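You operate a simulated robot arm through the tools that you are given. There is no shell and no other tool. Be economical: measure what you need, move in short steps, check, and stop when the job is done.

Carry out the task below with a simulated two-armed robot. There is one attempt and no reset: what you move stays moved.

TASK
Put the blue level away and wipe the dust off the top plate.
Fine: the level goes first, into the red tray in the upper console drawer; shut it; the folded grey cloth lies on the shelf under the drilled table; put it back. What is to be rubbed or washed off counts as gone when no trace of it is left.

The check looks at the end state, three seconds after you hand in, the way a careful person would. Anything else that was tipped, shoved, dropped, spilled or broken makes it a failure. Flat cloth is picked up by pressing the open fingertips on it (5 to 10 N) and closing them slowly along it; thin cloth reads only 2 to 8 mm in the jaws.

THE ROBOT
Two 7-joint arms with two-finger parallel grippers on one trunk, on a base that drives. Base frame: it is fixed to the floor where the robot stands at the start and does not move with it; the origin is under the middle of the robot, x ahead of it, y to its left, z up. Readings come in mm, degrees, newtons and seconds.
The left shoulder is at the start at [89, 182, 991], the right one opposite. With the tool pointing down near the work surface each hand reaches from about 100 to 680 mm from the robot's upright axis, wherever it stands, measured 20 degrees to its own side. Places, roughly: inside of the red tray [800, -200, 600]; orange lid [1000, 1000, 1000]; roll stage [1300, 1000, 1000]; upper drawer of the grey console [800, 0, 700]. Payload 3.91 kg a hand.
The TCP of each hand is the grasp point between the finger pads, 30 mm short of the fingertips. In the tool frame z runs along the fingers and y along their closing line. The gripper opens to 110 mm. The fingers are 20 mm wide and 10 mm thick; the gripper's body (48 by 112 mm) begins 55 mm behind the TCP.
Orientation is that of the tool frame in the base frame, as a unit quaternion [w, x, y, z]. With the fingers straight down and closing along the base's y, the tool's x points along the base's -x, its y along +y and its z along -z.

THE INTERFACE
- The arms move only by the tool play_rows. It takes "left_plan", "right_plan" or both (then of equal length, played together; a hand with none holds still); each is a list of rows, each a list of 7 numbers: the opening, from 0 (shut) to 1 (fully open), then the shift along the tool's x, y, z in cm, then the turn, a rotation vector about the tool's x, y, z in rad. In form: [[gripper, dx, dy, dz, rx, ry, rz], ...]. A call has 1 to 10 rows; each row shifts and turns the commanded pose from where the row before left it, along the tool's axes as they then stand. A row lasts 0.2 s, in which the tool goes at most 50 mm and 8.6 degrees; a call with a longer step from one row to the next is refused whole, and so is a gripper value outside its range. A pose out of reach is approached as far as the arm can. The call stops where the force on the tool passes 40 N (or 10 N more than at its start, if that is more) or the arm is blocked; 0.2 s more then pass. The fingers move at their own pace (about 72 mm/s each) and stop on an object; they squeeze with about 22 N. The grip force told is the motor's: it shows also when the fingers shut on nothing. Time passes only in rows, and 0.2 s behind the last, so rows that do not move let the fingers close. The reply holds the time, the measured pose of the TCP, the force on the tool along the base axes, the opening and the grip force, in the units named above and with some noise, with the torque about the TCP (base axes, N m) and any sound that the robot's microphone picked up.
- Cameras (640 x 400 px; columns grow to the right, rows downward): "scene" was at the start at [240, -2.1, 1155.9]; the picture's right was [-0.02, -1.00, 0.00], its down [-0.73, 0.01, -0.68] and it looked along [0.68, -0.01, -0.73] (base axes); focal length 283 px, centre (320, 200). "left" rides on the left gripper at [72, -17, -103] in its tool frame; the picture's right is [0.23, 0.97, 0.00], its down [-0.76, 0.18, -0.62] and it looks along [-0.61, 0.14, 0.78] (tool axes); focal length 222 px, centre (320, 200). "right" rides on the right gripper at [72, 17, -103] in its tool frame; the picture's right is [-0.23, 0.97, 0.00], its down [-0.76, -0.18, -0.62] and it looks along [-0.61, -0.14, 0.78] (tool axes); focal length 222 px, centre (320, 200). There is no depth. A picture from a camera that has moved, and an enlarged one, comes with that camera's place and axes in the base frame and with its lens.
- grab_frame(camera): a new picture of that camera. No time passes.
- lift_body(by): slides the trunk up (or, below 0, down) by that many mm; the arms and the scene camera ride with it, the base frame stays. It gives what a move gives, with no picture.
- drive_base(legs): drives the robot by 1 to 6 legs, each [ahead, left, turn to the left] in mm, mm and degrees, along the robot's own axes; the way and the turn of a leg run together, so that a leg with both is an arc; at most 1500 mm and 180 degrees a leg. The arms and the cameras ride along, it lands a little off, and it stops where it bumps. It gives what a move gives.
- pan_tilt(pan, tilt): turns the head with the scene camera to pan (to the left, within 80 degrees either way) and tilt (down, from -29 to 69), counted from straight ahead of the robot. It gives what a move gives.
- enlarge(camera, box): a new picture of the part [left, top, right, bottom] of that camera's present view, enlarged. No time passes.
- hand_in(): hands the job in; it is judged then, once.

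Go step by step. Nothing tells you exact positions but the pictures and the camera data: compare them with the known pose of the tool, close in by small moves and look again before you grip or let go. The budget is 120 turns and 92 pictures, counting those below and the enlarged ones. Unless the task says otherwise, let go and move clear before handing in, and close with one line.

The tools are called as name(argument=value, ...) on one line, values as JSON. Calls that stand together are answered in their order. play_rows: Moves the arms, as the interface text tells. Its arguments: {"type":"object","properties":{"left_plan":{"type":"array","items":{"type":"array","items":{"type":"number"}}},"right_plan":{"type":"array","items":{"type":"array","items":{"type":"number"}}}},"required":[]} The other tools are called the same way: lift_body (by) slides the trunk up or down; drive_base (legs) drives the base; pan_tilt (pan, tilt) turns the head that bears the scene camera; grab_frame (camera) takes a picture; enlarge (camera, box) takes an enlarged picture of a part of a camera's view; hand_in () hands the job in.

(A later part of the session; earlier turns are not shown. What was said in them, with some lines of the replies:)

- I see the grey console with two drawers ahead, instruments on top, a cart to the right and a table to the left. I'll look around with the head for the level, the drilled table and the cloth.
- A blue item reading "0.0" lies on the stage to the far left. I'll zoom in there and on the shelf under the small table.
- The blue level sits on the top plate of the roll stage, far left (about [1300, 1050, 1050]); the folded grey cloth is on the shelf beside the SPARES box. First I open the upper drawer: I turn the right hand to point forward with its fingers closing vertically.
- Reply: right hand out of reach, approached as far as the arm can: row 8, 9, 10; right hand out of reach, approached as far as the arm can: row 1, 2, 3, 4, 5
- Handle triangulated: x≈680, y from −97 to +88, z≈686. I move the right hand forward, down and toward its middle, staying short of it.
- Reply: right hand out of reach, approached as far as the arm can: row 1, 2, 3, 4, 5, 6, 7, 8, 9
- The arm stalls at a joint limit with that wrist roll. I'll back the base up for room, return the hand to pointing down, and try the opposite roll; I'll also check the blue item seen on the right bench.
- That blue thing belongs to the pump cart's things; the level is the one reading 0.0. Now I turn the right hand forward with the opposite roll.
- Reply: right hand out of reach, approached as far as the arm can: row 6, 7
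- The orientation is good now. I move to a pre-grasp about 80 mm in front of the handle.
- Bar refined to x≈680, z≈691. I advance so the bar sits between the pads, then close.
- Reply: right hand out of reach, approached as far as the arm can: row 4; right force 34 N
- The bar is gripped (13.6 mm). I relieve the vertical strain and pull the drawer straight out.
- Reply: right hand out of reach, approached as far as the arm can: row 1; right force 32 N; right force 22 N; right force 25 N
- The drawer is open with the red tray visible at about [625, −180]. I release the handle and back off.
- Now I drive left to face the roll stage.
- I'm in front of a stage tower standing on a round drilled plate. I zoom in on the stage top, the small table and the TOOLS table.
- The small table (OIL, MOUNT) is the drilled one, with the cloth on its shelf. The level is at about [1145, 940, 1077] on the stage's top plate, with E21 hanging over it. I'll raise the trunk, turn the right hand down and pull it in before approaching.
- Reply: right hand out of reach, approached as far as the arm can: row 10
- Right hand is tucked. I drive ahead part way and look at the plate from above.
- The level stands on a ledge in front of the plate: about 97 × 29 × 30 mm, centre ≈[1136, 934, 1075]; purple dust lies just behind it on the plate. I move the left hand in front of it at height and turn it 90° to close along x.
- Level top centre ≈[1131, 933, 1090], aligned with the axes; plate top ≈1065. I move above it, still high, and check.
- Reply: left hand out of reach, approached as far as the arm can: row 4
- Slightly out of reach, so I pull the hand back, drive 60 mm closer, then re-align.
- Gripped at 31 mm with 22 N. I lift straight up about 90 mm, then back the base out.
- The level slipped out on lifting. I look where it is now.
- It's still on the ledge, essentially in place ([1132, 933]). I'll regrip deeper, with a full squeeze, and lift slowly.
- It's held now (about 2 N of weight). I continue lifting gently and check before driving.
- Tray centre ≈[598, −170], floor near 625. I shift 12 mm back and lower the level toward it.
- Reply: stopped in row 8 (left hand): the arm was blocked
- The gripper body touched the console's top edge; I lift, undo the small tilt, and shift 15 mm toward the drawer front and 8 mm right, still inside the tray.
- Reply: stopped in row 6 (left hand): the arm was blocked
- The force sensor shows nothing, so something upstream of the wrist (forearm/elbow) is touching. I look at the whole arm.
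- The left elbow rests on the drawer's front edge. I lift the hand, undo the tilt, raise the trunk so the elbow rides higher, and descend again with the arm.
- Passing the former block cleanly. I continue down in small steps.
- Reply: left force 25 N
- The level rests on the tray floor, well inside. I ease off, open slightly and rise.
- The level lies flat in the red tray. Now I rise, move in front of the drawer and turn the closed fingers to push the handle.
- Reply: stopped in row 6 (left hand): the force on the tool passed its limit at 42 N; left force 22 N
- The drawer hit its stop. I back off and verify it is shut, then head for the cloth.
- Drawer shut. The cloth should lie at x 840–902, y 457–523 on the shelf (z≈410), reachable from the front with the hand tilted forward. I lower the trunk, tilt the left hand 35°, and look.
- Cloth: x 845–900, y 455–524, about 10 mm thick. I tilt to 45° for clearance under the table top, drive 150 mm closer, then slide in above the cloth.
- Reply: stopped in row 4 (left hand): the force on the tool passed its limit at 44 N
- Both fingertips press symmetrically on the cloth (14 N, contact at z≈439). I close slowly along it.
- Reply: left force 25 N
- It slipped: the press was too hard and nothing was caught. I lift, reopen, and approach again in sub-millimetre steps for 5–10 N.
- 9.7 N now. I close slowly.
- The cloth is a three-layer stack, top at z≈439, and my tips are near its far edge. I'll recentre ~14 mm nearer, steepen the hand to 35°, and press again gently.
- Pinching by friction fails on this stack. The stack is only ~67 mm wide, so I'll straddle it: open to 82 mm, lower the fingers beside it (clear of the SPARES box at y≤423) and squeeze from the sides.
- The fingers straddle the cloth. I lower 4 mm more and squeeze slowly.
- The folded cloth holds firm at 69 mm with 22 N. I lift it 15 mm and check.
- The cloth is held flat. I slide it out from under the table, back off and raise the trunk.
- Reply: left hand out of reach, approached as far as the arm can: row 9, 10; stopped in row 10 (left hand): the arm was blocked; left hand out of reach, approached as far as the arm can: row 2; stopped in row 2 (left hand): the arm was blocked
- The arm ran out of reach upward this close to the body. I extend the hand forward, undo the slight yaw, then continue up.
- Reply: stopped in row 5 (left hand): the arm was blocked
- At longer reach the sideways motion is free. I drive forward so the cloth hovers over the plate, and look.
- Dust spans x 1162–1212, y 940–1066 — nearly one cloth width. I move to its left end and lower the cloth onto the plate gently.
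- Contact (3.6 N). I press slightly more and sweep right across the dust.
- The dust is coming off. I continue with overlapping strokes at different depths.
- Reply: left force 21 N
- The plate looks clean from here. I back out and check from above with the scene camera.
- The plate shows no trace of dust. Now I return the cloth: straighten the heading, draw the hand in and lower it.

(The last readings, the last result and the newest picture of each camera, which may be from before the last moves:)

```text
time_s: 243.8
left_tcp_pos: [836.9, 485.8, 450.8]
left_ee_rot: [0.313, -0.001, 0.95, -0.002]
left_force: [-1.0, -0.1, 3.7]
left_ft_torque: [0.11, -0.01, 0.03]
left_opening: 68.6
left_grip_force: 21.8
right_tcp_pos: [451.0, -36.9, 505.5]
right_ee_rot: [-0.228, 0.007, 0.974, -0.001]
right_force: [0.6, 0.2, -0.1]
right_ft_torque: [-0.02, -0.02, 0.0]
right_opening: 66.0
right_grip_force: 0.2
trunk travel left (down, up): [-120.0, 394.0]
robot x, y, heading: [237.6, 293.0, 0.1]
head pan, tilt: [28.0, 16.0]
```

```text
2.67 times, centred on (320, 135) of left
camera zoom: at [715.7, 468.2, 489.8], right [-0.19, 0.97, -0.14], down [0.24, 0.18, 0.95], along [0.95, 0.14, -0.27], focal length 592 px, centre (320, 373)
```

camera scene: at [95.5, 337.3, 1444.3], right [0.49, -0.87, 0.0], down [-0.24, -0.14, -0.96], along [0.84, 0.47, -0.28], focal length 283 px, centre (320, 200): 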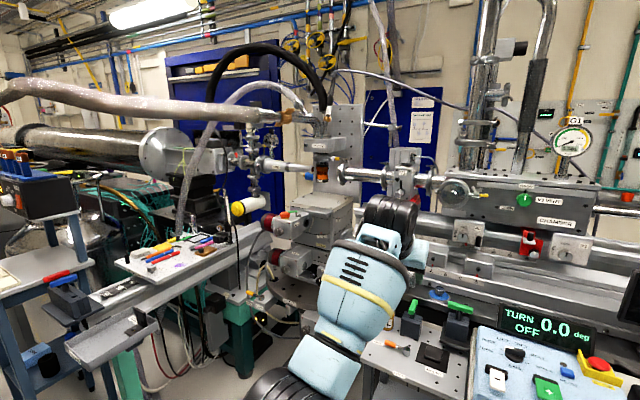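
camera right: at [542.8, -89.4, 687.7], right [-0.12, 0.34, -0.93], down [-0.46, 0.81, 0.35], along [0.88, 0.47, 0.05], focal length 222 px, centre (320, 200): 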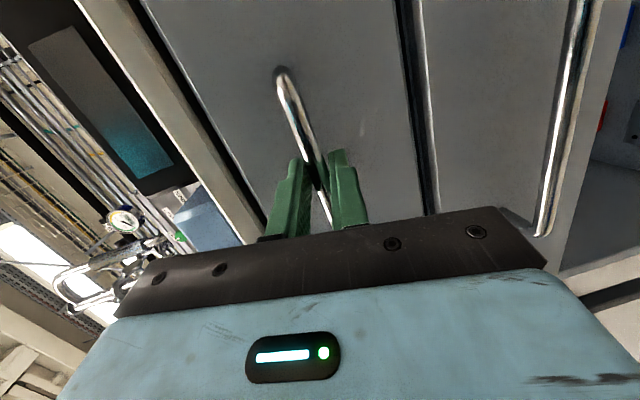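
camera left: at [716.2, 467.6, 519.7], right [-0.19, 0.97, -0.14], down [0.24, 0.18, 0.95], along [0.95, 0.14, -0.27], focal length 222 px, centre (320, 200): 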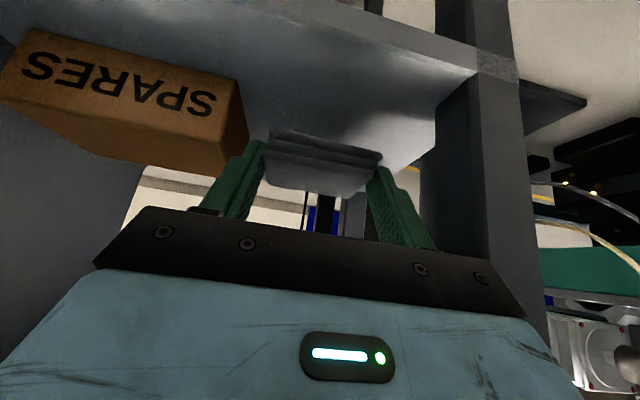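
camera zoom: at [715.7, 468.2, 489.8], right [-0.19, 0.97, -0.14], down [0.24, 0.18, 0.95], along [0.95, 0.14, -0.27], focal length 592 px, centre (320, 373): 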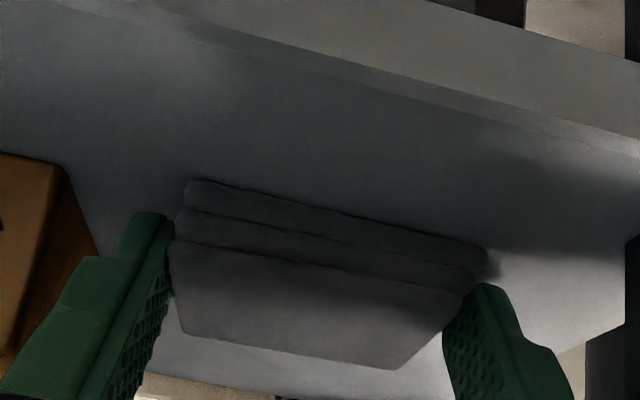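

The cloth touches the shelf (3.7 N) in its original spot. I open slowly, rise and look.

play_rows(left_plan=[[0.66, 0, 0, 0, 0, 0, 0], [0.7, 0, 0, 0, 0, 0, 0], [0.75, 0, 0, 0, 0, 0, 0], [0.75, 0, 0, 0, 0, 0, 0], [0.75, -0.24, 0, -0.32, 0, 0, 0], [0.75, -0.48, 0, -0.64, 0, 0, 0], [0.75, -0.72, 0, -0.96, 0, 0, 0], [0.75, 0, 0, 0, 0, 0, 0]])

enlarge(camera="left", box=[120, 10, 480, 235])

```text
time_s: 245.6
left_tcp_pos: [835.2, 485.2, 474.1]
left_ee_rot: [0.313, -0.002, 0.95, -0.001]
left_force: [0.8, 0.5, -0.3]
left_ft_torque: [-0.04, 0.04, 0.0]
left_opening: 82.6
left_grip_force: 0.0
right_tcp_pos: [449.9, -37.8, 505.3]
right_ee_rot: [-0.228, 0.007, 0.974, -0.001]
right_force: [0.1, 0.5, -0.7]
right_ft_torque: [-0.01, 0.0, 0.04]
right_opening: 65.9
right_grip_force: 0.2
trunk travel left (down, up): [-120.0, 394.0]
robot x, y, heading: [237.8, 286.0, 0.1]
head pan, tilt: [28.0, 16.0]
```

```text
1.78 times, centred on (300, 122) of left
camera zoom: at [715.2, 467.9, 513.5], right [-0.19, 0.97, -0.14], down [0.24, 0.18, 0.95], along [0.95, 0.14, -0.27], focal length 395 px, centre (356, 338)
```

zoom: 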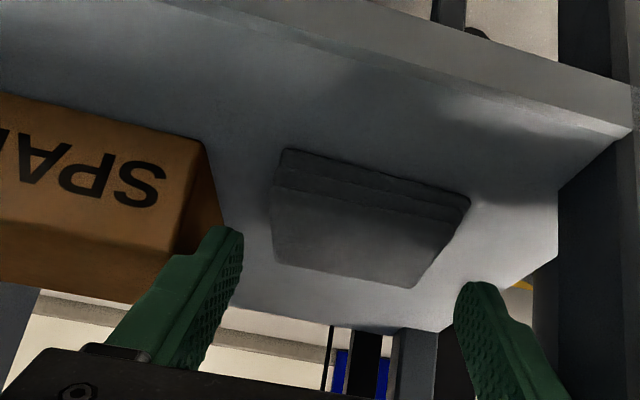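

The cloth lies folded in its place. I withdraw the hand, back off and do a final check.

play_rows(left_plan=[[0.75, 1.3, 0, -1.3, 0, 0, 0], [0.75, 1.6, 0, -1.2, 0, 0, 0], [0.75, 1.6, 0, -1.2, 0, 0, 0], [0.75, 1.6, 0, -1.2, 0, 0, 0], [0.75, 1.6, 0, -1.2, 0, 0, 0], [0.75, 1.6, 0, -1.2, 0, 0, 0]])

drive_base(legs=[[-330, 0, 0]])

pan_tilt(pan=8, tilt=30)

grab_frame(camera="scene")

```text
time_s: 247.0
left_tcp_pos: [717.7, 484.5, 477.5]
left_ee_rot: [0.312, -0.001, 0.95, -0.002]
left_force: [0.3, -0.2, 0.1]
left_ft_torque: [-0.02, 0.01, 0.01]
left_opening: 82.4
left_grip_force: 0.0
right_tcp_pos: [449.5, -38.1, 505.9]
right_ee_rot: [-0.227, 0.007, 0.974, -0.001]
right_force: [0.4, 0.7, 0.3]
right_ft_torque: [-0.02, 0.02, 0.0]
right_opening: 66.0
right_grip_force: 0.0
trunk travel left (down, up): [-120.0, 394.0]
robot x, y, heading: [235.3, 287.6, 0.3]
head pan, tilt: [28.0, 16.0]
```

```text
time_s: 249.2
left_tcp_pos: [389.3, 482.8, 477.7]
left_ee_rot: [0.313, -0.005, 0.95, 0.0]
left_force: [-0.5, -0.6, 0.7]
left_ft_torque: [0.0, 0.01, 0.01]
left_opening: 82.7
left_grip_force: 0.1
right_tcp_pos: [123.4, -38.6, 505.7]
right_ee_rot: [-0.228, 0.006, 0.974, 0.0]
right_force: [0.4, -0.4, 0.0]
right_ft_torque: [0.02, 0.01, -0.03]
right_opening: 65.8
right_grip_force: 0.0
trunk travel left (down, up): [-120.0, 394.0]
robot x, y, heading: [-90.1, 289.3, 0.5]
head pan, tilt: [28.0, 16.0]
```

```text
time_s: 250.0
left_tcp_pos: [388.3, 483.4, 475.9]
left_ee_rot: [0.312, -0.005, 0.95, 0.0]
left_force: [1.1, 0.2, 0.8]
left_ft_torque: [0.04, -0.01, -0.01]
left_opening: 82.1
left_grip_force: 0.1
right_tcp_pos: [122.8, -39.0, 504.4]
right_ee_rot: [-0.228, 0.006, 0.974, 0.0]
right_force: [0.3, 0.9, -0.6]
right_ft_torque: [0.01, -0.04, 0.01]
right_opening: 66.0
right_grip_force: 0.2
trunk travel left (down, up): [-120.0, 394.0]
robot x, y, heading: [-90.2, 292.6, 0.3]
head pan, tilt: [8.0, 30.0]
```

```text
6 pictures are left
camera scene: at [209.3, 302.2, 1032.0], right [0.15, -0.99, 0.0], down [-0.49, -0.07, -0.87], along [0.86, 0.13, -0.5], focal length 283 px, centre (320, 200)
```

scene: 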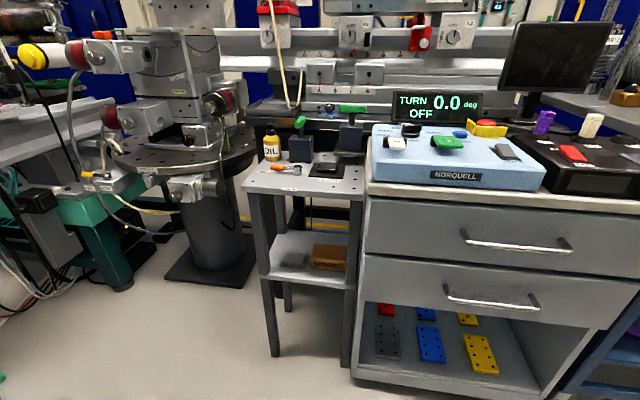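

enlarge(camera="scene", box=[340, 160, 500, 260])

```text
4.00 times, centred on (420, 210) of scene
camera zoom: at [209.3, 302.2, 1032.0], right [0.15, -0.99, 0.0], down [-0.49, -0.07, -0.87], along [0.86, 0.13, -0.5], focal length 1131 px, centre (-80, 160)
```

zoom: 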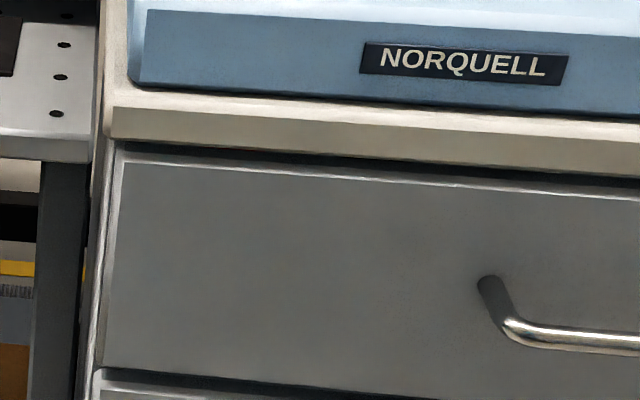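

The upper drawer is shut flush, the plate is clean and the cloth is back on its shelf. Both hands are empty and clear, so I hand in.

hand_in()

```text
The job is handed in.
```

The blue level is in the red tray with the upper drawer shut, the top plate shows no trace of dust, and the folded cloth is back on the shelf under the drilled table.
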